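You operate a simulated robot arm through the tools that you are given. There is no shell and no other tool. Be economical: measure what you need, move in short steps, check, and stop when the job is done.

You run a simulated robot arm. Do the job below in one go: nothing can be reset, and whatever is moved stays where it is left.

JOB
Put the tea square from the bamboo mat on the red mat top. Turn the steamer dial to 8 sec. Put one of the plungers from the top of the press bench on top of the clear cover. Push the right paper flap shut. Do these in any order.

The check looks at the end state, three seconds after you hand in, the way a careful person would. Anything else that was tipped, shoved, dropped, spilled or broken makes it a failure. A push-on lid holds only when it is set on centred and level and pressed home; a screw cap is set on level and turned clockwise until tight.

ROBOT AND FRAMES
A 7-joint arm with a two-finger parallel gripper on a trunk, on a base that drives. Base frame: it is fixed to the floor where the robot stands at the start and does not move with it; the origin is under the middle of the robot, x ahead of it, y to its left, z up; the surface under the hand at the start is at about z = 0.85. Lengths are in m, angles in degrees, forces in N, time in s.
With the tool pointing down near the work surface it reaches from about 0.34 to 0.74 m from the robot's upright axis, wherever it stands. Its first joint turns from -115.0 to 115.0 degrees. Places, roughly: clear cover (19x20x10 cm) [-1, 0.8, 0.9]; plunger (6x6x6 cm) [0.5, 1.1, 0.9]; red mat top (18x18 cm) [-2.5, -0.02, 0.88]; right paper flap [0.4, 0.5, 0.9]; steamer dial [0.5, 0.8, 1]; tea square [0.5, 0, 0.75]. Payload 3.91 kg.
The TCP is the grasp point between the finger pads, 0.03 m short of the fingertips. In the tool frame z runs along the fingers and y along their closing line. Largest opening 0.11 m; finger width 0.02, thickness 0.01; the body of the gripper, 0.048 by 0.112 m, starts 0.055 m behind the TCP.
Orientation is told as [roll, pitch, yaw] about the base's x, y, z axes, in that order, counted from this pose: with the fingers straight down and closing along the base's y, the tool's x points along the base's -x, its y along +y and its z along -z.

CONTROLS
- The arm moves only by the tool drive_tool. Its argument "motion" is a list of rows, each an object (a shift or turn left out is 0, a gripper value left out holds the last) with "turn": the turn, a rotation vector about the tool's x, y, z in degrees, a list of three; "slide": the shift along the tool's x, y, z in m, a list of three; "hand": the opening in per cent of the stroke, from 0 (shut) to 100 (fully open). In form: [{"turn": [wx, wy, wz], "slide": [tx, ty, tz], "hand": hand}, ...]. A call has 1 to 10 rows; each row shifts and turns the commanded pose from where the row before left it, along the tool's axes as they then stand. A row lasts 0.2 s, in which the tool goes at most 0.05 m and 8.6 degrees; a call with a longer step from one row to the next is refused whole, and so is a gripper value outside its range. Where a pose cannot be reached the arm comes as near as it can. A force on the tool above 40 N (or 10 N above the force at the start of the call, whichever is more), or a blocked arm, ends the call early, and 0.2 s more pass. Each finger travels about 0.108 m/s and halts on what it meets, pressing with about 35 N; the grip force reading is that of the motor and also rises with nothing between the fingers. The clock runs only during rows and for 0.2 s after the last one: add rows that do not move to give the fingers time. The reply holds the time, the measured pose of the TCP, the force on the tool along the base axes, the opening and the grip force, in the units named above and with some noise, with the torque about the TCP (base axes, N m) and any sound that the robot's microphone picked up.
- Cameras (640 x 400 px; columns grow to the right, rows downward): "scene" is now at [0.0072, 0.1926, 1.6812]; the picture's right is [0.52, -0.85, 0.00], its down [-0.65, -0.40, -0.64] and it looks along [0.55, 0.34, -0.76] (base axes); focal length 277 px, centre (320, 200). "wrist" rides on the gripper at [0.072, 0.017, -0.103] in the tool frame; the picture's right is [-0.23, 0.97, 0.00], its down [-0.76, -0.18, -0.62] and it looks along [-0.61, -0.14, 0.78] (tool axes); focal length 222 px, centre (320, 200). There is no depth. A picture from a camera that has moved, and an enlarged one, comes with that camera's place and axes in the base frame and with its lens.
- capture(camera): a new picture of that camera. The clock stands still meanwhile.
- move_column(by): slides the trunk up (or, below 0, down) by that many m; the arm and the scene camera ride with it, the base frame stays. It gives what a move gives, with no picture.
- base_move(legs): drives the robot by 1 to 6 legs, each [ahead, turn to the left] in m and degrees, along the robot's own axes; the way and the turn of a leg run together, so that a leg with both is an arc; at most 1.5 m and 180 degrees a leg. The arm and the cameras ride along, it lands a little off, and it stops where it bumps. It gives what a move gives.
- head_to(pan, tilt): turns the head with the scene camera to pan (to the left, within 155 degrees either way) and tilt (down, from -29 to 69), counted from straight ahead of the robot. It gives what a move gives.
- inspect(camera, box): a new picture of the part [left, top, right, bottom] of that camera's present view, enlarged. The clock stands still meanwhile.
- close_job(): hands the job in; it is judged then, once.

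Go step by step. Nothing tells you exact positions but the pictures and the camera data: compare them with the known pose of the tool, close in by small moves and look again before you grip or let go. The budget is 165 turns and 120 pictures, counting those below and the enlarged ones. Unless the task says otherwise, let go and move clear before handing in, and close with one line.

The tools are called after "Request:" as name(argument=value, ...) on one line, values as JSON. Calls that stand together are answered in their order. drive_tool: Moves the arm, as the interface text tells. Its arguments: {"type":"object","properties":{"motion":{"type":"array"}},"required":["motion"]} The other tools are called the same way: move_column (by) slides the trunk up or down; base_move (legs) drives the base; head_to (pan, tilt) turns the head that bears the scene camera; capture (camera) takes a picture; inspect (camera, box) takes an enlarged picture of a part of a camera's view; close_job () hands the job in.

At the start:

```text
t: 0.0
tool_pos: [0.3286, 0.3815, 1.2698]
tcp_rot: [0.0, -0.1, -0.1]
wrist_force: [0.8, -0.4, -0.3]
ft_torque: [0.01, 0.0, 0.02]
finger_gap: 0.1103
gripper_force: 0.0
trunk travel left (down, up): [-0.8, 0.19]
robot x, y, heading: [-0.0, 0.0042, 0.0]
head pan, tilt: [31.4, 49.8]
```

scene: 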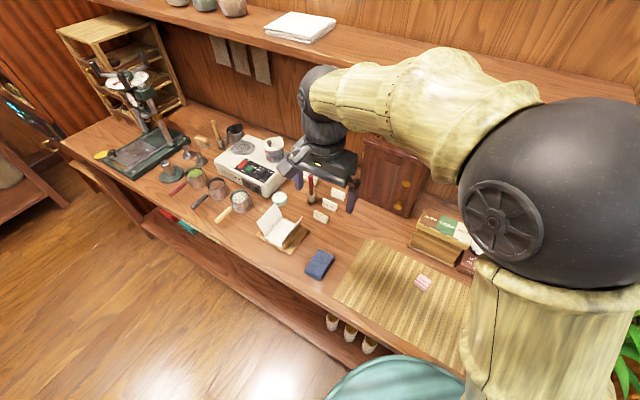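
wrist: 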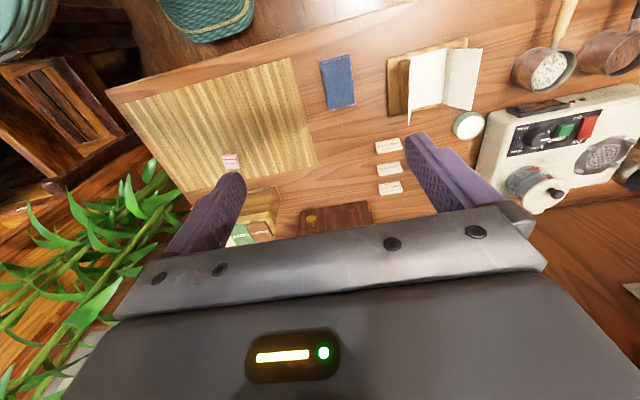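

I see the bench with the bamboo mat and a small pink tea square, a paper with flaps, a steamer with dials, and plungers at the far left by the press. I look closer at each.

Request:
inspect(camera="scene", box=[200, 120, 360, 220])

Request:
inspect(camera="scene", box=[80, 90, 240, 190])

Request:
inspect(camera="scene", box=[220, 180, 380, 280])

Request:
inspect(camera="scene", box=[340, 210, 500, 310])

```text
4.00 times, centred on (280, 170) of scene
camera zoom: at [0.0072, 0.1926, 1.6812], right [0.52, -0.85, 0.0], down [-0.65, -0.4, -0.64], along [0.55, 0.34, -0.76], focal length 1107 px, centre (480, 320)
```

zoom: 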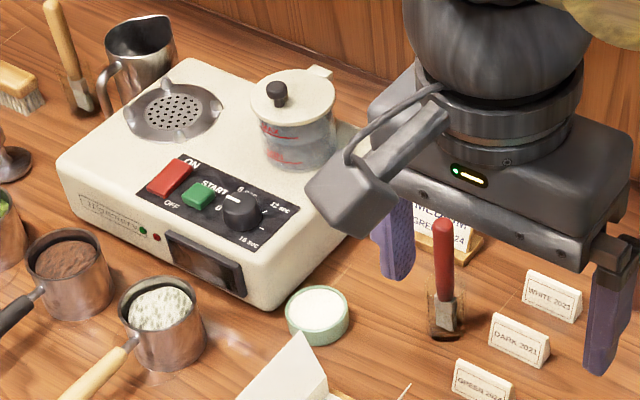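

```text
4.00 times, centred on (160, 140) of scene
camera zoom: at [0.0072, 0.1926, 1.6812], right [0.52, -0.85, 0.0], down [-0.65, -0.4, -0.64], along [0.55, 0.34, -0.76], focal length 1107 px, centre (960, 440)
```

zoom: 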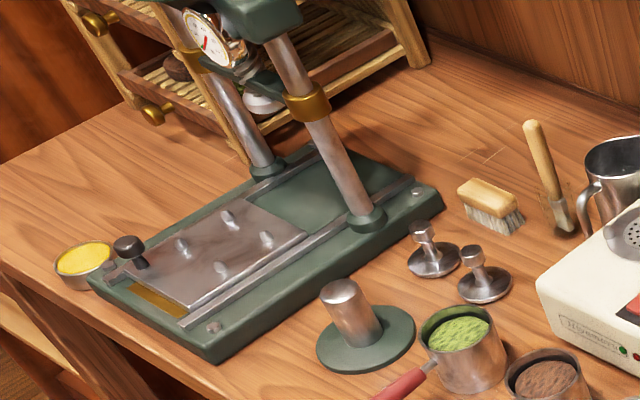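

```text
4.00 times, centred on (300, 230) of scene
camera zoom: at [0.0072, 0.1926, 1.6812], right [0.52, -0.85, 0.0], down [-0.65, -0.4, -0.64], along [0.55, 0.34, -0.76], focal length 1107 px, centre (400, 80)
```

zoom: 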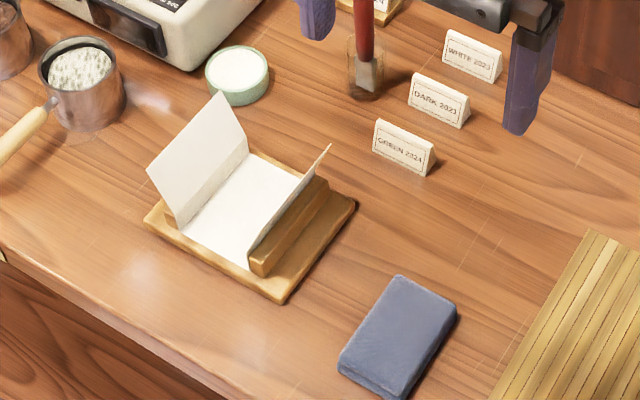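

```text
4.00 times, centred on (420, 260) of scene
camera zoom: at [0.0072, 0.1926, 1.6812], right [0.52, -0.85, 0.0], down [-0.65, -0.4, -0.64], along [0.55, 0.34, -0.76], focal length 1107 px, centre (-80, -40)
```

zoom: 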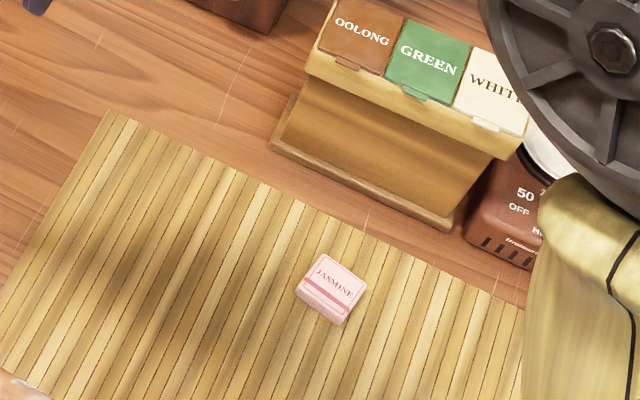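

The flap is near (0.45, 0.55), the dial near (0.53, 0.78) and the plungers near (0.5, 1.1). I'll shift the base along the bench to face them.

Request:
base_move(legs=[[0, 90], [0.6, 0], [0, -90]])

Request:
head_to(pan=0, tilt=60)

Request:
capture(camera="scene")

Request:
capture(camera="wrist")

```text
t: 15.2
tool_pos: [0.3468, 0.9705, 1.2701]
tcp_rot: [0.0, 0.0, -2.4]
wrist_force: [-0.2, 0.1, 0.5]
ft_torque: [0.02, -0.01, -0.01]
finger_gap: 0.1099
gripper_force: 0.0
trunk travel left (down, up): [-0.8, 0.19]
robot x, y, heading: [0.0005, 0.6058, -2.3]
head pan, tilt: [31.4, 49.8]
```

```text
t: 16.1
tool_pos: [0.3454, 0.9704, 1.2714]
tcp_rot: [0.0, 0.0, -2.3]
wrist_force: [-0.5, 0.0, 1.2]
ft_torque: [-0.03, -0.02, 0.04]
finger_gap: 0.1101
gripper_force: 0.0
trunk travel left (down, up): [-0.8, 0.19]
robot x, y, heading: [0.004, 0.6018, -2.4]
head pan, tilt: [0.0, 60.0]
```

```text
113 pictures are left
camera scene: at [0.0161, 0.7555, 1.6684], right [-0.04, -1.0, 0.0], down [-0.87, 0.04, -0.5], along [0.5, -0.02, -0.87], focal length 277 px, centre (320, 200)
```

scene: 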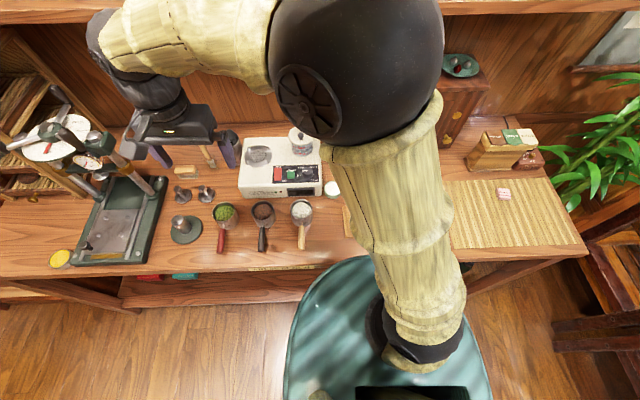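

```text
112 pictures are left
camera wrist: at [0.2741, 0.9904, 1.3731], right [0.27, 0.96, 0.0], down [0.75, -0.21, 0.62], along [0.6, -0.17, -0.78], focal length 222 px, centre (320, 200)
```

wrist: 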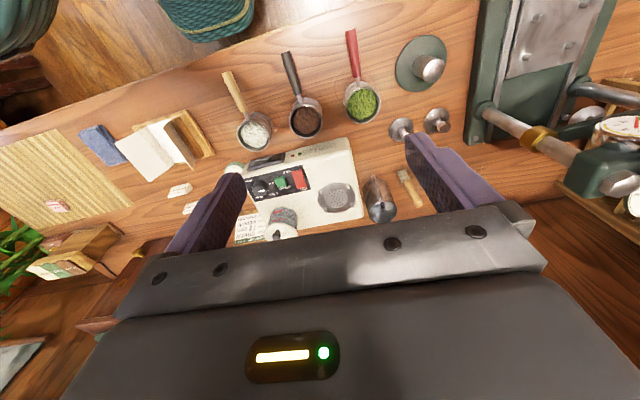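

The base moved to y≈0.60. Next I bring the hand over toward the steamer panel to view the dial from near.

Request:
drive_tool(motion=[{"slide": [-0.0175, -0.0283, 0.02]}, {"slide": [-0.0175, -0.0283, 0.02]}, {"slide": [-0.0175, -0.0283, 0.02]}, {"slide": [-0.0175, -0.0283, 0.02]}, {"slide": [-0.0175, -0.0283, 0.02]}, {"slide": [-0.0175, -0.0283, 0.02]}])

Request:
capture(camera="wrist")

Request:
inspect(camera="scene", box=[230, 120, 350, 195])

```text
t: 17.5
tool_pos: [0.4473, 0.7961, 1.1494]
tcp_rot: [0.0, -0.1, -2.4]
wrist_force: [0.2, 0.2, 0.2]
ft_torque: [0.03, 0.0, 0.01]
finger_gap: 0.1099
gripper_force: 0.1
trunk travel left (down, up): [-0.8, 0.19]
robot x, y, heading: [0.0045, 0.6017, -2.3]
head pan, tilt: [0.0, 60.0]
```

```text
111 pictures are left
camera wrist: at [0.3741, 0.816, 1.2532], right [0.27, 0.96, 0.0], down [0.75, -0.21, 0.62], along [0.6, -0.17, -0.78], focal length 222 px, centre (320, 200)
```

wrist: 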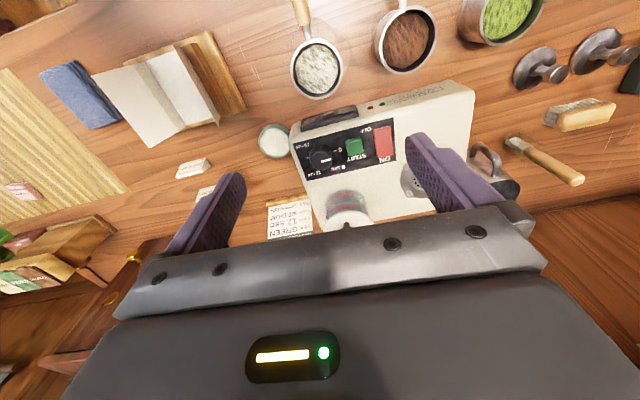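

```text
5.33 times, centred on (290, 158) of scene
camera zoom: at [0.017, 0.7548, 1.6685], right [-0.04, -1.0, 0.0], down [-0.87, 0.04, -0.5], along [0.5, -0.02, -0.87], focal length 1476 px, centre (480, 427)
```

zoom: 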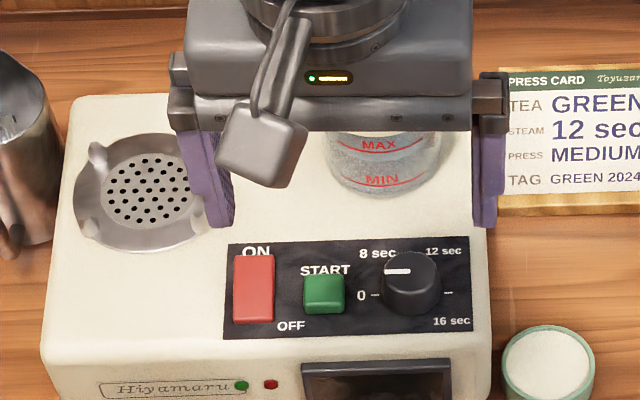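

The dial sits at the right of the black panel and its pointer is near 0. I enlarge it for the tick layout.

Request:
inspect(camera="scene", box=[294, 162, 322, 182])

Request:
inspect(camera="wrist", box=[286, 130, 366, 180])

Request:
inspect(camera="wrist", box=[30, 20, 270, 170])

```text
16.00 times, centred on (308, 172) of scene
camera zoom: at [0.017, 0.7548, 1.6685], right [-0.04, -1.0, 0.0], down [-0.87, 0.04, -0.5], along [0.5, -0.02, -0.87], focal length 4428 px, centre (512, 648)
```

zoom: 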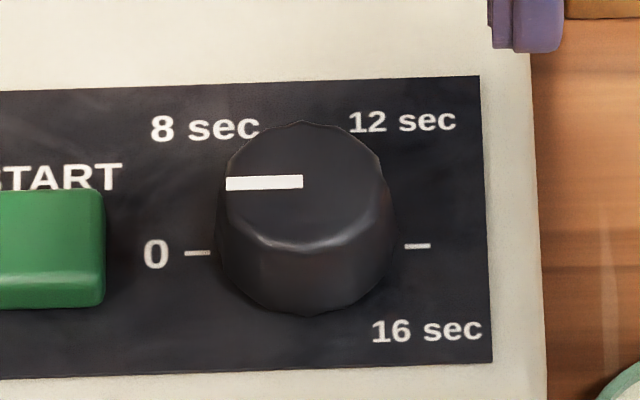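

```text
8.00 times, centred on (326, 155) of wrist
camera zoom: at [0.3741, 0.816, 1.2532], right [0.27, 0.96, 0.0], down [0.75, -0.21, 0.62], along [0.6, -0.17, -0.78], focal length 1777 px, centre (272, 560)
```

zoom: 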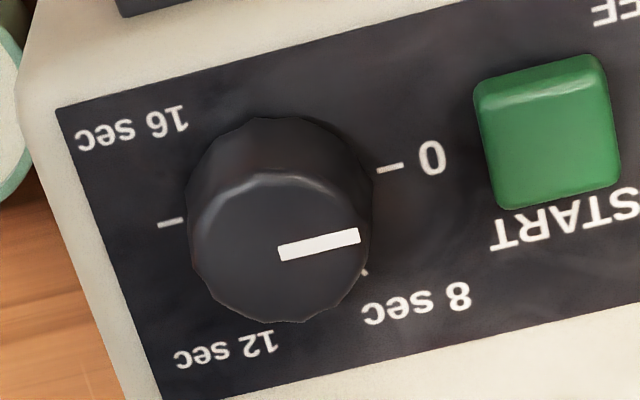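

```text
2.67 times, centred on (150, 95) of wrist
camera zoom: at [0.3741, 0.816, 1.2532], right [0.27, 0.96, 0.0], down [0.75, -0.21, 0.62], along [0.6, -0.17, -0.78], focal length 592 px, centre (773, 480)
```

zoom: 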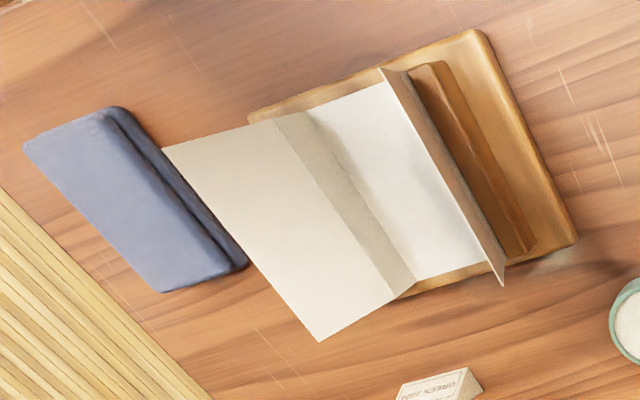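

The dial's ticks look about 60° apart, so 8 sec is about 60° clockwise from the present 0. I'll look at the flap first and move the hand clear so the scene camera can see the steamer.

Request:
drive_tool(motion=[{"slide": [0.018, -0.043, 0]}, {"slide": [0.018, -0.043, 0]}, {"slide": [0.018, -0.043, 0]}, {"slide": [0.018, -0.043, 0]}, {"slide": [0.018, -0.043, 0]}, {"slide": [0.018, -0.043, 0]}, {"slide": [0.018, -0.043, 0]}])

Request:
capture(camera="wrist")

Request:
capture(camera="scene")

```text
t: 19.1
tool_pos: [0.3031, 0.5015, 1.1487]
tcp_rot: [0.0, -0.1, -2.4]
wrist_force: [0.5, 0.2, -0.3]
ft_torque: [0.02, -0.01, 0.02]
finger_gap: 0.1099
gripper_force: 0.0
trunk travel left (down, up): [-0.8, 0.19]
robot x, y, heading: [0.0004, 0.6038, -2.3]
head pan, tilt: [0.0, 60.0]
```

```text
106 pictures are left
camera wrist: at [0.2312, 0.521, 1.251], right [0.27, 0.96, 0.0], down [0.75, -0.21, 0.62], along [0.6, -0.17, -0.78], focal length 222 px, centre (320, 200)
```

wrist: 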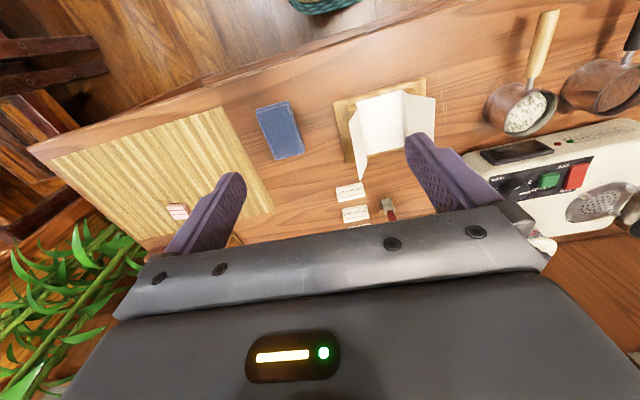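

```text
105 pictures are left
camera scene: at [0.0154, 0.7542, 1.6685], right [-0.04, -1.0, 0.0], down [-0.87, 0.04, -0.5], along [0.5, -0.02, -0.87], focal length 277 px, centre (320, 200)
```

scene: 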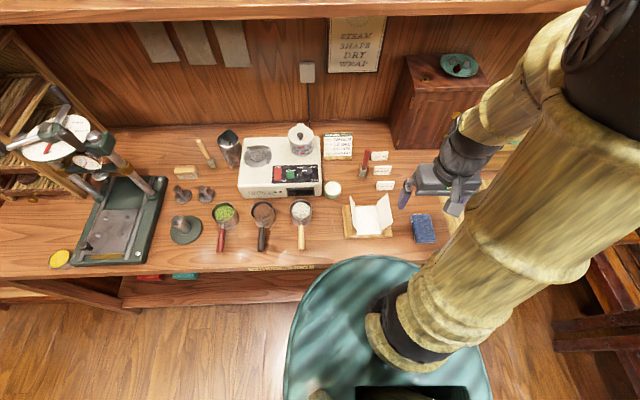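

Now everything left of the arm is unobstructed. I zoom in on the flap, steamer and plungers.

Request:
inspect(camera="scene", box=[330, 185, 410, 245])

Request:
inspect(camera="wrist", box=[320, 70, 450, 190])

Request:
inspect(camera="scene", box=[235, 115, 355, 205])

Request:
inspect(camera="scene", box=[150, 155, 250, 255])

```text
6.67 times, centred on (370, 215) of scene
camera zoom: at [0.0154, 0.7542, 1.6685], right [-0.04, -1.0, 0.0], down [-0.87, 0.04, -0.5], along [0.5, -0.02, -0.87], focal length 1845 px, centre (-13, 100)
```

zoom: 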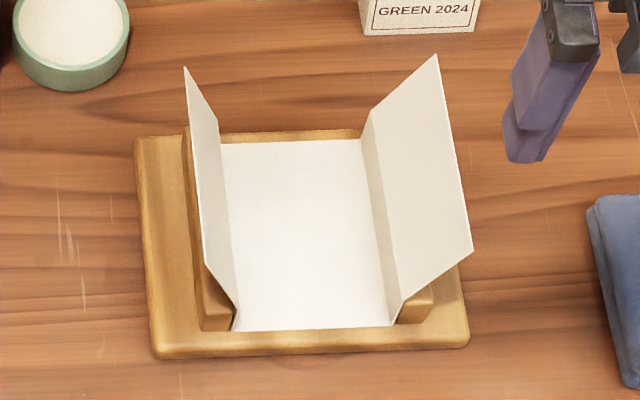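

```text
3.33 times, centred on (385, 130) of wrist
camera zoom: at [0.2312, 0.521, 1.251], right [0.27, 0.96, 0.0], down [0.75, -0.21, 0.62], along [0.6, -0.17, -0.78], focal length 740 px, centre (103, 433)
```

zoom: 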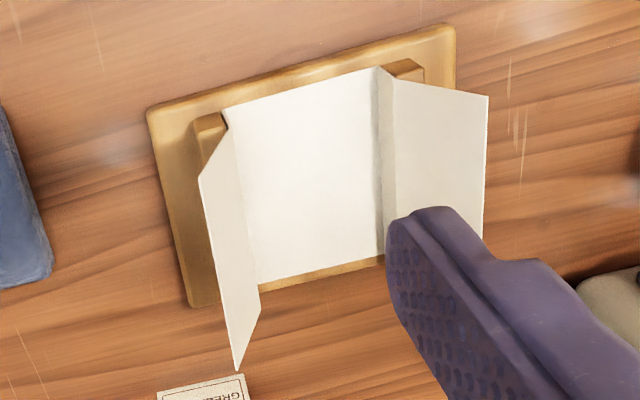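

```text
4.44 times, centred on (295, 160) of scene
camera zoom: at [0.0154, 0.7542, 1.6685], right [-0.04, -1.0, 0.0], down [-0.87, 0.04, -0.5], along [0.5, -0.02, -0.87], focal length 1230 px, centre (431, 378)
```

zoom: 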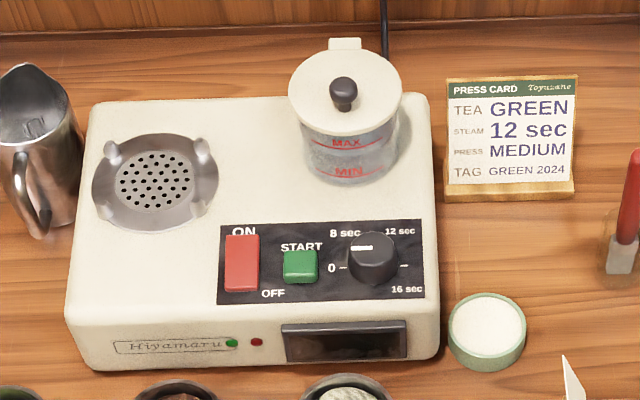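

```text
4.00 times, centred on (200, 205) of scene
camera zoom: at [0.0154, 0.7542, 1.6685], right [-0.04, -1.0, 0.0], down [-0.87, 0.04, -0.5], along [0.5, -0.02, -0.87], focal length 1107 px, centre (800, 180)
```

zoom: 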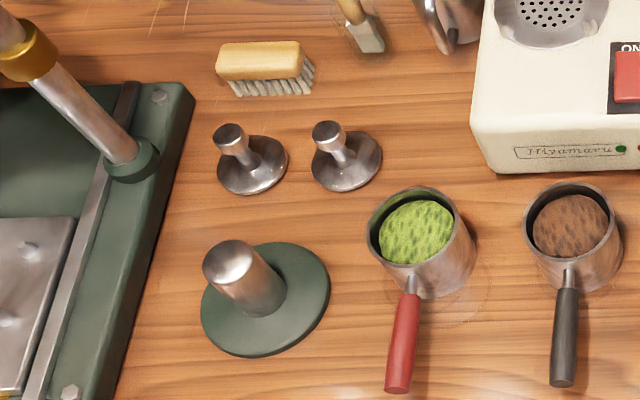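

The right flap's top edge runs along x at about y=0.53, z=0.94 and its hinge is at about y=0.55, z=0.88, so it leans outward. I'll close the fingers, drop beside it on the −y side, and then sweep toward +y.

Request:
drive_tool(motion=[{"slide": [-0.031, -0.0042, 0], "hand": 0}, {"slide": [-0.031, -0.0042, 0]}, {"slide": [-0.0306, -0.0042, 0]}, {"slide": [0, 0, 0.043]}, {"slide": [0, 0, 0.043]}, {"slide": [0, 0, 0.043]}, {"slide": [0, 0, 0.043]}])

Request:
capture(camera="wrist")

Request:
inspect(camera="scene", box=[310, 160, 430, 250])

```text
t: 20.7
tool_pos: [0.3974, 0.4826, 0.9774]
tcp_rot: [0.0, 0.0, -2.5]
wrist_force: [0.0, -0.7, -0.9]
ft_torque: [0.02, 0.01, 0.03]
finger_gap: 0.0002
gripper_force: 35.0
trunk travel left (down, up): [-0.8, 0.19]
robot x, y, heading: [-0.0019, 0.606, -2.6]
head pan, tilt: [0.0, 60.0]
```

```text
100 pictures are left
camera wrist: at [0.3245, 0.5027, 1.0813], right [0.27, 0.96, 0.0], down [0.75, -0.21, 0.62], along [0.6, -0.17, -0.78], focal length 222 px, centre (320, 200)
```

wrist: 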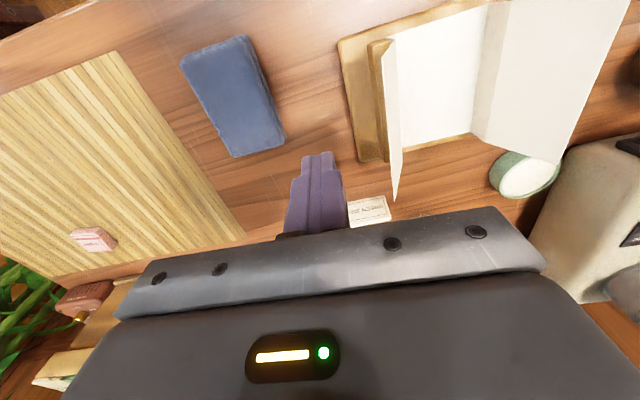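

```text
4.44 times, centred on (370, 205) of scene
camera zoom: at [0.0175, 0.7545, 1.6685], right [-0.04, -1.0, 0.0], down [-0.87, 0.04, -0.5], along [0.5, -0.02, -0.87], focal length 1230 px, centre (98, 178)
```

zoom: 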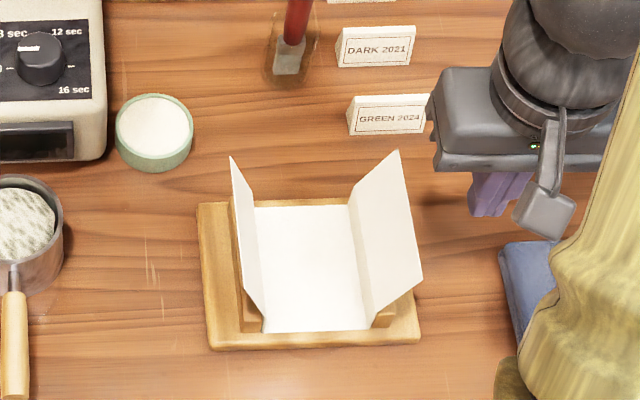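

The fingers are outside the flap as planned. I lower and begin the sweep.

Request:
drive_tool(motion=[{"slide": [0, 0, 0.02]}, {"slide": [0, 0, 0.02]}, {"slide": [0, 0.02, 0]}, {"slide": [0, 0.02, 0]}, {"slide": [0, 0.015, 0]}, {"slide": [0, 0.015, 0]}, {"slide": [0, 0.015, 0]}])

Request:
capture(camera="wrist")

Request:
inspect(camera="scene", box=[310, 160, 430, 250])

```text
t: 22.3
tool_pos: [0.4015, 0.5708, 0.9387]
tcp_rot: [0.0, -0.1, -2.5]
wrist_force: [0.2, -0.3, -0.1]
ft_torque: [0.0, 0.01, -0.02]
finger_gap: 0.0
gripper_force: 35.0
trunk travel left (down, up): [-0.8, 0.19]
robot x, y, heading: [0.0001, 0.6001, -2.3]
head pan, tilt: [0.0, 60.0]
```

```text
98 pictures are left
camera wrist: at [0.3285, 0.5891, 1.0413], right [0.27, 0.96, 0.0], down [0.75, -0.21, 0.62], along [0.6, -0.17, -0.78], focal length 222 px, centre (320, 200)
```

wrist: 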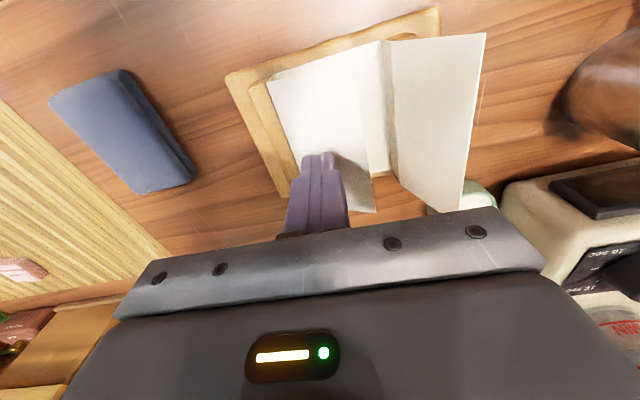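

```text
4.44 times, centred on (370, 205) of scene
camera zoom: at [0.0162, 0.7557, 1.6684], right [-0.04, -1.0, 0.0], down [-0.87, 0.04, -0.5], along [0.5, -0.02, -0.87], focal length 1230 px, centre (98, 178)
```

zoom: 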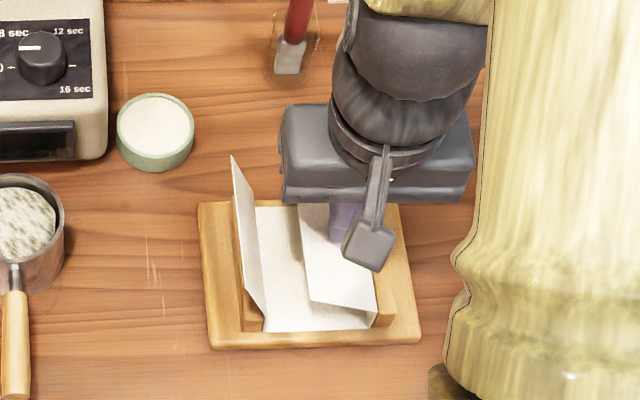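

The flap is folding over and is past halfway. I continue a little toward +y and then press down gently.

Request:
drive_tool(motion=[{"slide": [0, 0.006, 0.006]}, {"slide": [0, 0.006, 0.006]}, {"slide": [0, 0, 0.005]}, {"slide": [0, 0, 0.004]}, {"slide": [0, 0, 0.003]}])

Request:
inspect(camera="wrist", box=[200, 0, 520, 220])

Request:
inspect(camera="scene", box=[330, 185, 410, 245])

```text
t: 23.2
tool_pos: [0.4019, 0.5809, 0.9231]
tcp_rot: [-0.2, -0.4, -2.4]
wrist_force: [-6.8, -1.2, 34.1]
ft_torque: [-0.17, 0.35, -0.01]
finger_gap: 0.0001
gripper_force: 35.2
trunk travel left (down, up): [-0.8, 0.19]
robot x, y, heading: [0.0021, 0.6054, -2.6]
head pan, tilt: [0.0, 60.0]
stopped in row 4: the force on the tool passed its limit at 46 N (the readings are from after the stop); the commanded pose is now the measured one
```

```text
1.82 times, centred on (360, 110) of wrist
camera zoom: at [0.3285, 0.6008, 1.025], right [0.27, 0.96, 0.0], down [0.75, -0.21, 0.63], along [0.61, -0.17, -0.78], focal length 404 px, centre (247, 364)
```

zoom: 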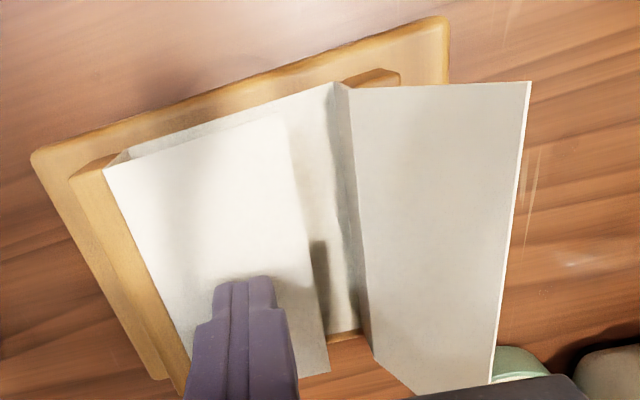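

```text
6.67 times, centred on (370, 215) of scene
camera zoom: at [0.0129, 0.7555, 1.6689], right [-0.04, -1.0, 0.0], down [-0.86, 0.04, -0.5], along [0.5, -0.02, -0.87], focal length 1845 px, centre (-13, 100)
```

zoom: 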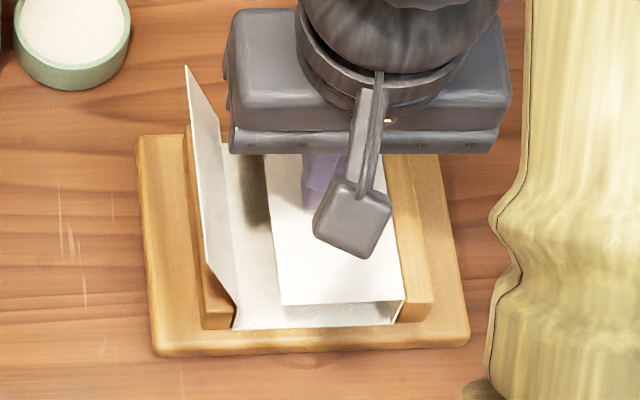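

The flap is folded flat and resists further pressing, so it is at its stop. I lift straight off and check it stays.

Request:
drive_tool(motion=[{"slide": [0, 0, -0.01]}, {"slide": [0, 0, -0.03]}, {"slide": [0, 0, -0.045]}, {"slide": [0, 0, -0.045]}, {"slide": [0, 0, -0.045], "hand": 45}, {"slide": [0, 0, -0.01]}, {}])

Request:
capture(camera="wrist")

Request:
inspect(camera="scene", box=[265, 125, 325, 185])

```text
t: 24.9
tool_pos: [0.4036, 0.5816, 1.1075]
tcp_rot: [0.0, -0.4, -2.4]
wrist_force: [-0.1, 0.3, 0.4]
ft_torque: [-0.01, 0.03, 0.01]
finger_gap: 0.0493
gripper_force: 0.1
trunk travel left (down, up): [-0.8, 0.19]
robot x, y, heading: [0.0029, 0.602, -2.4]
head pan, tilt: [0.0, 60.0]
```

```text
94 pictures are left
camera wrist: at [0.3302, 0.6004, 1.2095], right [0.27, 0.96, 0.0], down [0.75, -0.21, 0.63], along [0.61, -0.17, -0.78], focal length 222 px, centre (320, 200)
```

wrist: 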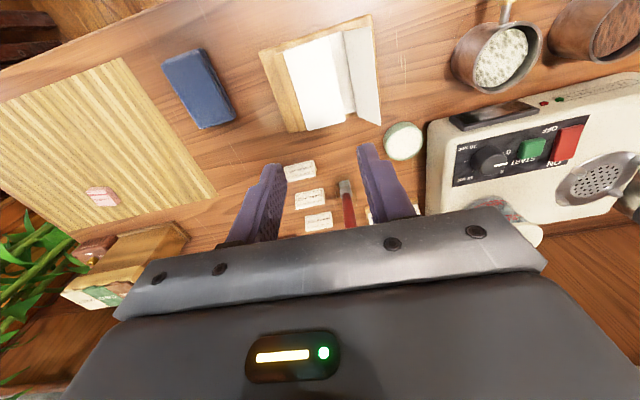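

```text
6.67 times, centred on (295, 155) of scene
camera zoom: at [0.0159, 0.7553, 1.6684], right [-0.04, -1.0, 0.0], down [-0.87, 0.04, -0.5], along [0.5, -0.02, -0.87], focal length 1845 px, centre (487, 500)
```

zoom: 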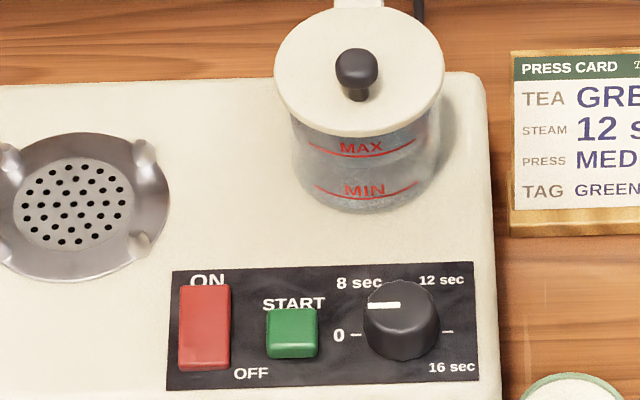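

The right flap stays shut. The dial is at about (0.513, 0.776) with its top at z≈0.988, and the tank lid (about 1.03) lies below the gripper body, so I move above the dial.

Request:
drive_tool(motion=[{"slide": [-0.0202, 0.0397, 0.007], "hand": 41}, {"slide": [-0.0202, 0.0397, 0.007]}, {"slide": [-0.0202, 0.0397, 0.007]}, {"slide": [-0.0202, 0.0397, 0.007]}, {"slide": [-0.0202, 0.0397, 0.007]}, {}])

Request:
inspect(camera="wrist", box=[200, 60, 440, 210])

Request:
inspect(camera="scene", box=[265, 125, 345, 185])

```text
t: 26.2
tool_pos: [0.5142, 0.7749, 1.0714]
tcp_rot: [0.0, -0.4, -2.5]
wrist_force: [-0.1, -0.4, -0.1]
ft_torque: [0.02, -0.02, 0.03]
finger_gap: 0.0453
gripper_force: 0.1
trunk travel left (down, up): [-0.8, 0.19]
robot x, y, heading: [0.0025, 0.6034, -2.4]
head pan, tilt: [0.0, 60.0]
```

```text
2.67 times, centred on (320, 135) of wrist
camera zoom: at [0.4417, 0.7957, 1.1736], right [0.27, 0.96, 0.0], down [0.75, -0.21, 0.63], along [0.61, -0.17, -0.78], focal length 592 px, centre (320, 373)
```

zoom: 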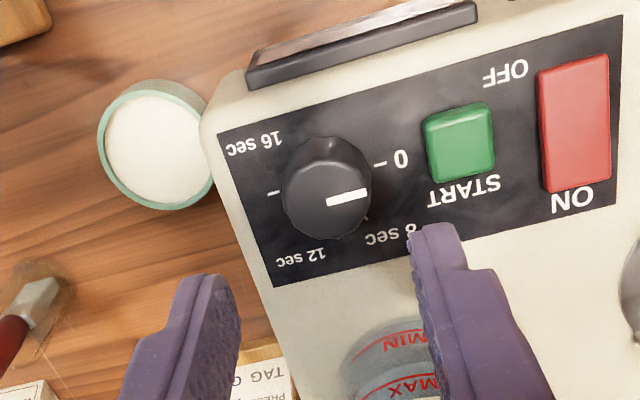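

```text
6.67 times, centred on (305, 155) of scene
camera zoom: at [0.0156, 0.7546, 1.6685], right [-0.04, -1.0, 0.0], down [-0.87, 0.04, -0.5], along [0.5, -0.02, -0.87], focal length 1845 px, centre (420, 500)
```

zoom: 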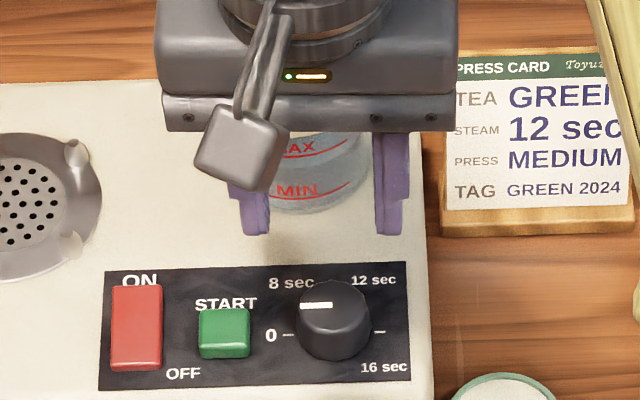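

The hand is above the dial with finger clearance on both sides. I nudge 2 mm and lower around the knob.

Request:
drive_tool(motion=[{"slide": [-0.002, 0.002, 0.02]}, {"slide": [0, 0, 0.02]}, {"slide": [0, 0, 0.015]}, {"slide": [0, 0, 0.012]}, {}])

Request:
inspect(camera="wrist", box=[200, 60, 440, 210])

Request:
inspect(camera="scene", box=[265, 135, 345, 195])

```text
t: 27.4
tool_pos: [0.5161, 0.7784, 1.0061]
tcp_rot: [0.0, -0.5, -2.4]
wrist_force: [0.1, 0.3, 0.0]
ft_torque: [0.03, -0.01, -0.01]
finger_gap: 0.0451
gripper_force: 0.0
trunk travel left (down, up): [-0.8, 0.19]
robot x, y, heading: [0.0026, 0.606, -2.5]
head pan, tilt: [0.0, 60.0]
```

```text
2.67 times, centred on (320, 135) of wrist
camera zoom: at [0.443, 0.7973, 1.1075], right [0.27, 0.96, 0.0], down [0.75, -0.21, 0.63], along [0.61, -0.17, -0.78], focal length 592 px, centre (320, 373)
```

zoom: 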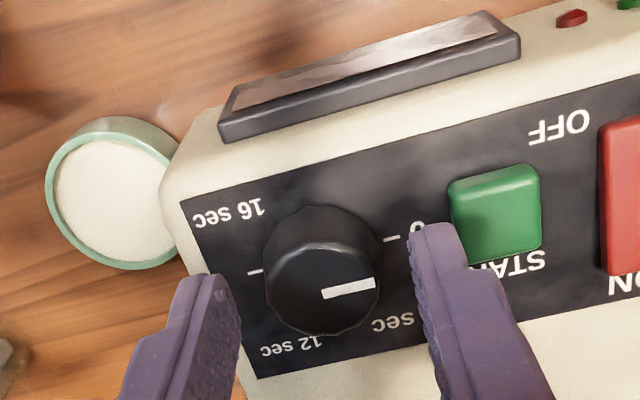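

```text
6.67 times, centred on (305, 165) of scene
camera zoom: at [0.016, 0.7553, 1.6684], right [-0.04, -1.0, 0.0], down [-0.87, 0.04, -0.5], along [0.5, -0.02, -0.87], focal length 1845 px, centre (420, 433)
```

zoom: 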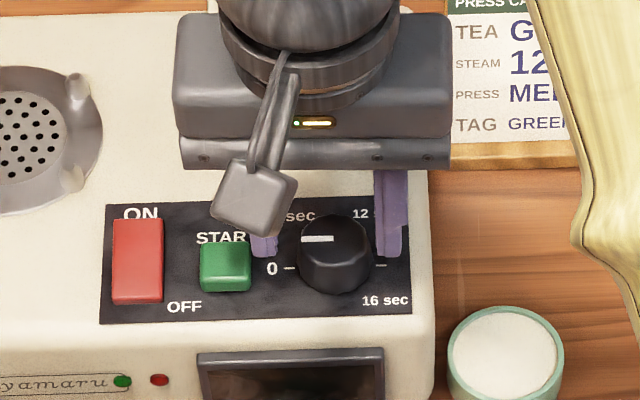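

The fingers straddle the knob well centred. I lower 4 mm more and close.

Request:
drive_tool(motion=[{"slide": [0, -0.001, 0.004]}, {"hand": 20}, {"hand": 20}, {"hand": 20}])

```text
t: 28.4
tool_pos: [0.5145, 0.7772, 1.0009]
tcp_rot: [0.0, -0.4, -2.5]
wrist_force: [-0.1, 0.4, 0.4]
ft_torque: [-0.03, 0.01, -0.01]
finger_gap: 0.022
gripper_force: 0.0
trunk travel left (down, up): [-0.8, 0.19]
robot x, y, heading: [0.0024, 0.6028, -2.2]
head pan, tilt: [0.0, 60.0]
```

The fingers closed to 22 mm without force, so they may have missed the knob. I look.

Request:
inspect(camera="wrist", box=[200, 60, 440, 210])

Request:
inspect(camera="scene", box=[265, 135, 345, 195])

```text
2.67 times, centred on (320, 135) of wrist
camera zoom: at [0.4429, 0.7966, 1.103], right [0.27, 0.96, 0.0], down [0.75, -0.21, 0.63], along [0.61, -0.17, -0.78], focal length 592 px, centre (320, 373)
```

zoom: 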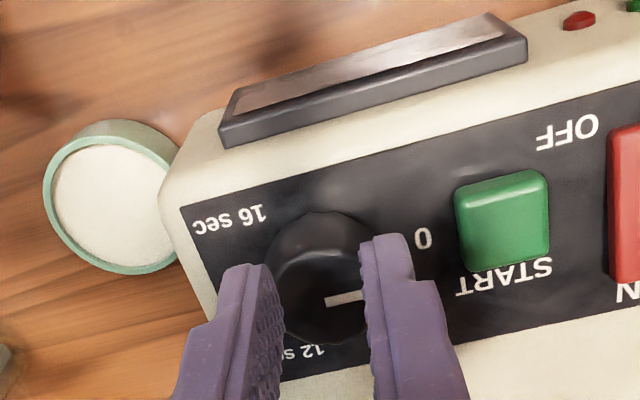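

```text
6.67 times, centred on (305, 165) of scene
camera zoom: at [0.0162, 0.7554, 1.6684], right [-0.04, -1.0, 0.0], down [-0.87, 0.04, -0.5], along [0.5, -0.02, -0.87], focal length 1845 px, centre (420, 433)
```

zoom: 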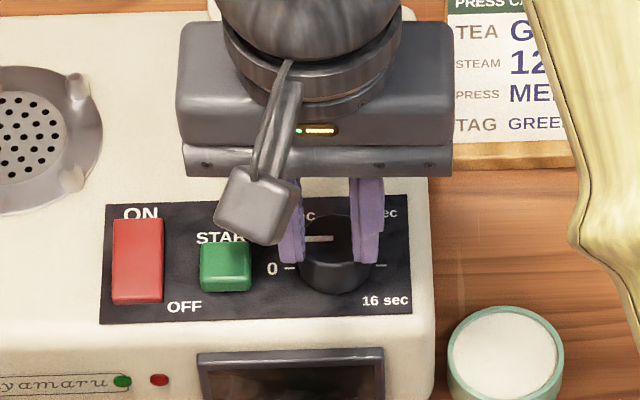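

The pads overlap the knob's skirt visually, so the part that can be gripped may be narrower. I close further until contact.

Request:
drive_tool(motion=[{"hand": 0}, {}, {}])

Request:
inspect(camera="wrist", box=[200, 60, 440, 210])

```text
t: 29.2
tool_pos: [0.515, 0.7772, 1.0014]
tcp_rot: [0.0, -0.5, -2.5]
wrist_force: [-0.4, -0.8, -0.2]
ft_torque: [-0.05, -0.03, 0.02]
finger_gap: 0.0
gripper_force: 35.3
trunk travel left (down, up): [-0.8, 0.19]
robot x, y, heading: [0.0038, 0.6083, -2.3]
head pan, tilt: [0.0, 60.0]
```

```text
2.67 times, centred on (320, 135) of wrist
camera zoom: at [0.4429, 0.7966, 1.1031], right [0.27, 0.96, 0.0], down [0.75, -0.21, 0.63], along [0.61, -0.17, -0.78], focal length 592 px, centre (320, 373)
```

zoom: 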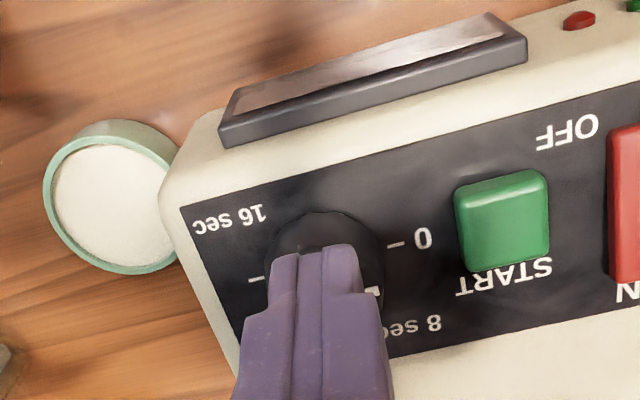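

The fingers met nothing, so the panel is lower than I took it: redoing the fit gives z≈0.95, with the knob at x≈0.524, y≈0.775 and its top near 0.971. I open, shift and go lower.

Request:
drive_tool(motion=[{"slide": [0, 0, -0.006]}, {"hand": 40}, {}, {"slide": [-0.009, -0.0025, 0]}, {"slide": [0, 0, 0.01]}, {"slide": [0, 0, 0.008]}, {}])

Request:
inspect(camera="wrist", box=[200, 60, 440, 210])

Request:
inspect(camera="scene", box=[265, 135, 345, 195])

```text
t: 30.9
tool_pos: [0.524, 0.7739, 0.9887]
tcp_rot: [0.0, -0.4, -2.4]
wrist_force: [0.5, -0.3, -0.3]
ft_torque: [-0.03, 0.01, 0.0]
finger_gap: 0.0441
gripper_force: 0.1
trunk travel left (down, up): [-0.8, 0.19]
robot x, y, heading: [0.0005, 0.6028, -2.2]
head pan, tilt: [0.0, 60.0]
```

```text
2.67 times, centred on (320, 135) of wrist
camera zoom: at [0.451, 0.7943, 1.0907], right [0.27, 0.96, 0.0], down [0.75, -0.21, 0.63], along [0.61, -0.17, -0.78], focal length 592 px, centre (320, 373)
```

zoom: 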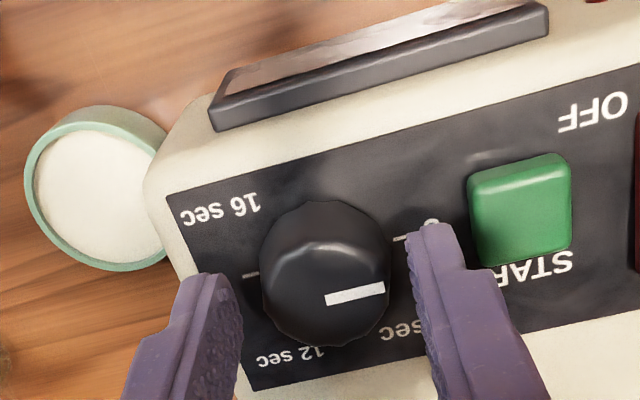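

```text
6.67 times, centred on (305, 165) of scene
camera zoom: at [0.0161, 0.7554, 1.6684], right [-0.04, -1.0, 0.0], down [-0.87, 0.04, -0.5], along [0.5, -0.02, -0.87], focal length 1845 px, centre (420, 433)
```

zoom: 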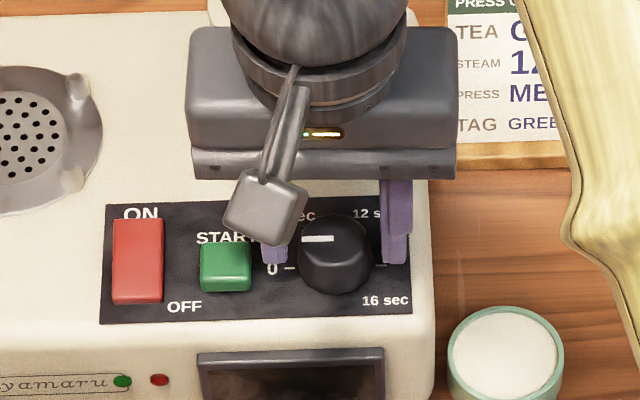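

The estimates now agree with the TCP. I lower 5 mm and close gently.

Request:
drive_tool(motion=[{"slide": [0, 0, 0.005]}, {"hand": 26}, {}, {}])

```text
t: 31.9
tool_pos: [0.5241, 0.7752, 0.9824]
tcp_rot: [0.0, -0.4, -2.4]
wrist_force: [-0.7, 5.8, 1.6]
ft_torque: [0.31, 0.37, 0.0]
finger_gap: 0.0334
gripper_force: 44.9
trunk travel left (down, up): [-0.8, 0.19]
robot x, y, heading: [0.0002, 0.6047, -2.4]
head pan, tilt: [0.0, 60.0]
```

The knob is gripped at 33 mm, matching its size. I turn it clockwise about 60°.

Request:
drive_tool(motion=[{"turn": [0, 0, 7.5]}, {"turn": [0, 0, 7.5]}, {"turn": [0, 0, 7.5]}, {"turn": [0, 0, 7.5]}, {"turn": [0, 0, 7.5]}, {"turn": [0, 0, 7.5]}, {"turn": [0, 0, 7.5]}, {"turn": [0, 0, 7.5]}, {}])

Request:
inspect(camera="scene", box=[265, 135, 345, 195])

Request:
inspect(camera="wrist", box=[200, 60, 440, 210])

```text
t: 33.9
tool_pos: [0.5259, 0.7781, 0.9836]
tcp_rot: [0.5, -0.3, -62.5]
wrist_force: [16.4, 29.9, 12.4]
ft_torque: [0.71, -0.68, 0.1]
finger_gap: 0.0332
gripper_force: 44.6
trunk travel left (down, up): [-0.8, 0.19]
robot x, y, heading: [0.0052, 0.6029, -2.4]
head pan, tilt: [0.0, 60.0]
```

```text
6.67 times, centred on (305, 165) of scene
camera zoom: at [0.0174, 0.7599, 1.668], right [-0.04, -1.0, 0.0], down [-0.87, 0.04, -0.5], along [0.5, -0.02, -0.87], focal length 1845 px, centre (420, 433)
```

zoom: 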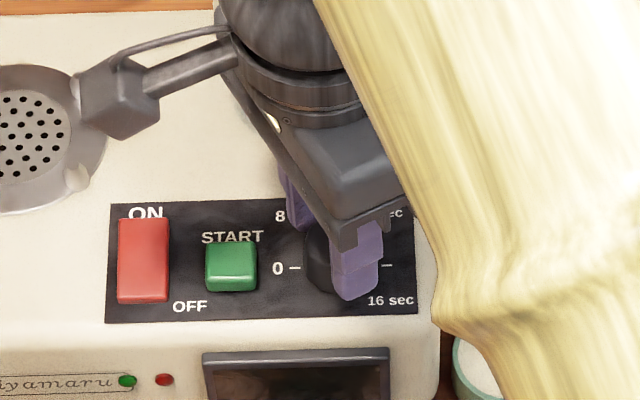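

```text
2.67 times, centred on (320, 135) of wrist
camera zoom: at [0.5058, 0.8502, 1.086], right [0.97, 0.25, 0.01], down [0.19, -0.76, 0.63], along [0.16, -0.6, -0.78], focal length 592 px, centre (320, 373)
```

zoom: 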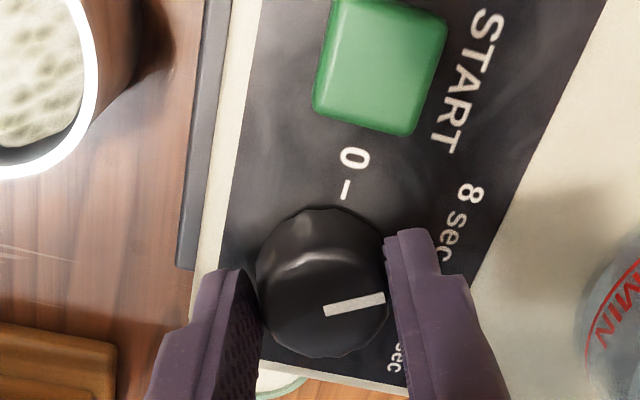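

The knob turned with the hand. I release, lift and check the pointer.

Request:
drive_tool(motion=[{"hand": 41}, {}, {"slide": [0, 0, -0.03]}, {"slide": [0, 0, -0.04]}, {"slide": [0, 0, -0.04]}, {"slide": [0.03, 0.03, -0.02]}, {"slide": [0.03, 0.03, 0]}, {}])

Request:
inspect(camera="wrist", box=[200, 60, 440, 210])

Request:
capture(camera="scene")

```text
t: 35.6
tool_pos: [0.5479, 0.8532, 1.1153]
tcp_rot: [0.3, -0.2, -62.6]
wrist_force: [0.1, -0.5, 0.2]
ft_torque: [0.01, 0.04, -0.02]
finger_gap: 0.045
gripper_force: 0.0
trunk travel left (down, up): [-0.8, 0.19]
robot x, y, heading: [0.0026, 0.6003, -2.3]
head pan, tilt: [0.0, 60.0]
```

```text
2.67 times, centred on (320, 135) of wrist
camera zoom: at [0.528, 0.9259, 1.2178], right [0.97, 0.25, 0.01], down [0.19, -0.76, 0.63], along [0.16, -0.6, -0.78], focal length 592 px, centre (320, 373)
```

zoom: 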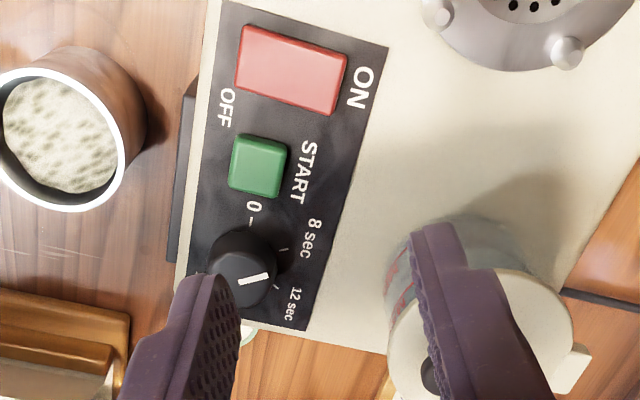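

```text
80 pictures are left
camera scene: at [0.016, 0.755, 1.6685], right [-0.04, -1.0, 0.0], down [-0.87, 0.04, -0.5], along [0.5, -0.02, -0.87], focal length 277 px, centre (320, 200)
```

scene: 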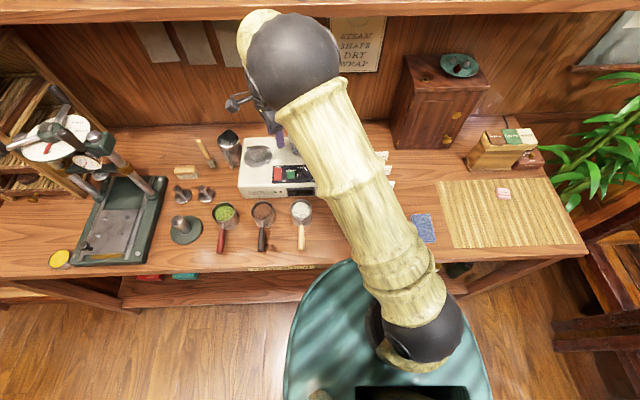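

Request:
inspect(camera="wrist", box=[270, 130, 326, 180])

```text
8.00 times, centred on (298, 155) of wrist
camera zoom: at [0.528, 0.9259, 1.2178], right [0.97, 0.25, 0.01], down [0.19, -0.76, 0.63], along [0.16, -0.6, -0.78], focal length 1777 px, centre (496, 560)
```

zoom: 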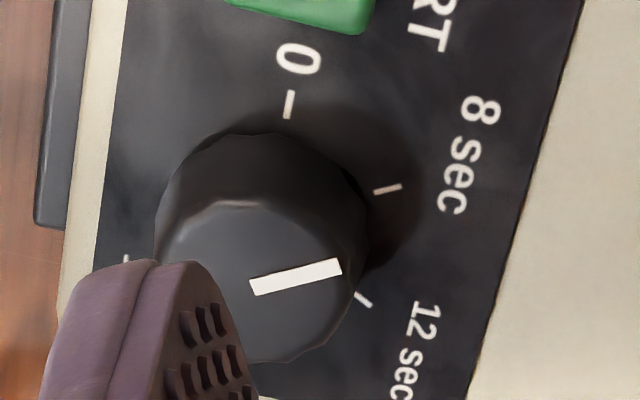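

The pointer is now parallel to the 8‑sec tick, so the dial is done. Next I retract and raise the hand, then reposition the base for the plungers near (0.52, 1.12) and (0.52, 1.21).

Request:
drive_tool(motion=[{"slide": [-0.0206, -0.038, -0.0143]}, {"slide": [-0.0206, -0.038, -0.0143]}, {"slide": [-0.0206, -0.038, -0.0143]}, {"slide": [-0.0206, -0.038, -0.0143]}, {"slide": [-0.0206, -0.038, -0.0143]}, {"slide": [-0.0206, -0.038, -0.0143]}, {"slide": [-0.0206, -0.038, -0.0143]}])

Request:
drive_tool(motion=[{"turn": [0, 0, -7.5]}, {"turn": [0, 0, -7.5]}, {"turn": [0, 0, -7.5]}, {"turn": [0, 0, -7.5]}, {"turn": [0, 0, -7.5]}, {"turn": [0, 0, -7.5]}, {"turn": [0, 0, -7.5]}, {"turn": [0, 0, -7.5]}])

Request:
base_move(legs=[[0, 92.3], [0.42, 0], [0, -90]])

Request:
capture(camera="scene")

Request:
capture(camera="wrist")

```text
t: 37.2
tool_pos: [0.376, 0.6012, 1.2144]
tcp_rot: [0.3, -0.2, -62.4]
wrist_force: [-0.7, -0.8, 0.5]
ft_torque: [0.03, 0.0, -0.02]
finger_gap: 0.0451
gripper_force: 0.0
trunk travel left (down, up): [-0.8, 0.19]
robot x, y, heading: [0.0063, 0.608, -2.7]
head pan, tilt: [0.0, 60.0]
```

```text
t: 39.0
tool_pos: [0.3786, 0.6035, 1.2125]
tcp_rot: [0.0, -0.4, -2.4]
wrist_force: [-0.1, 0.1, 0.7]
ft_torque: [-0.02, -0.01, 0.01]
finger_gap: 0.0451
gripper_force: 0.2
trunk travel left (down, up): [-0.8, 0.19]
robot x, y, heading: [0.0048, 0.6045, -2.3]
head pan, tilt: [0.0, 60.0]
```

```text
t: 53.3
tool_pos: [0.3774, 1.0424, 1.212]
tcp_rot: [0.0, -0.5, -0.1]
wrist_force: [0.4, 0.0, -0.6]
ft_torque: [0.01, 0.01, -0.02]
finger_gap: 0.0449
gripper_force: 0.1
trunk travel left (down, up): [-0.8, 0.19]
robot x, y, heading: [0.0025, 1.0283, 0.1]
head pan, tilt: [0.0, 60.0]
```

```text
78 pictures are left
camera scene: at [0.0088, 1.18, 1.6684], right [0.0, -1.0, 0.0], down [-0.87, 0.0, -0.5], along [0.5, 0.0, -0.87], focal length 277 px, centre (320, 200)
```

scene: 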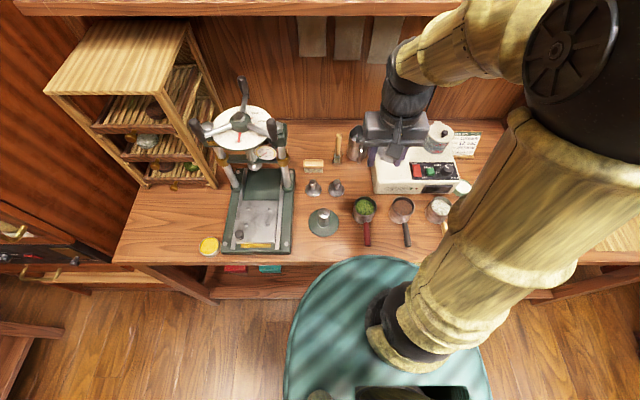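

```text
77 pictures are left
camera wrist: at [0.303, 1.0595, 1.315], right [0.23, 0.97, 0.0], down [0.76, -0.18, 0.63], along [0.61, -0.14, -0.78], focal length 222 px, centre (320, 200)
```

wrist: 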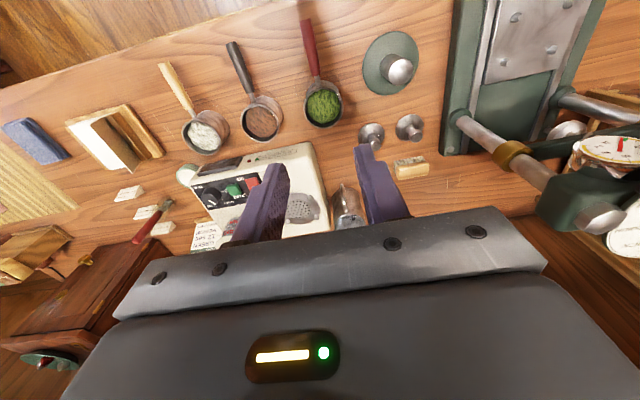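

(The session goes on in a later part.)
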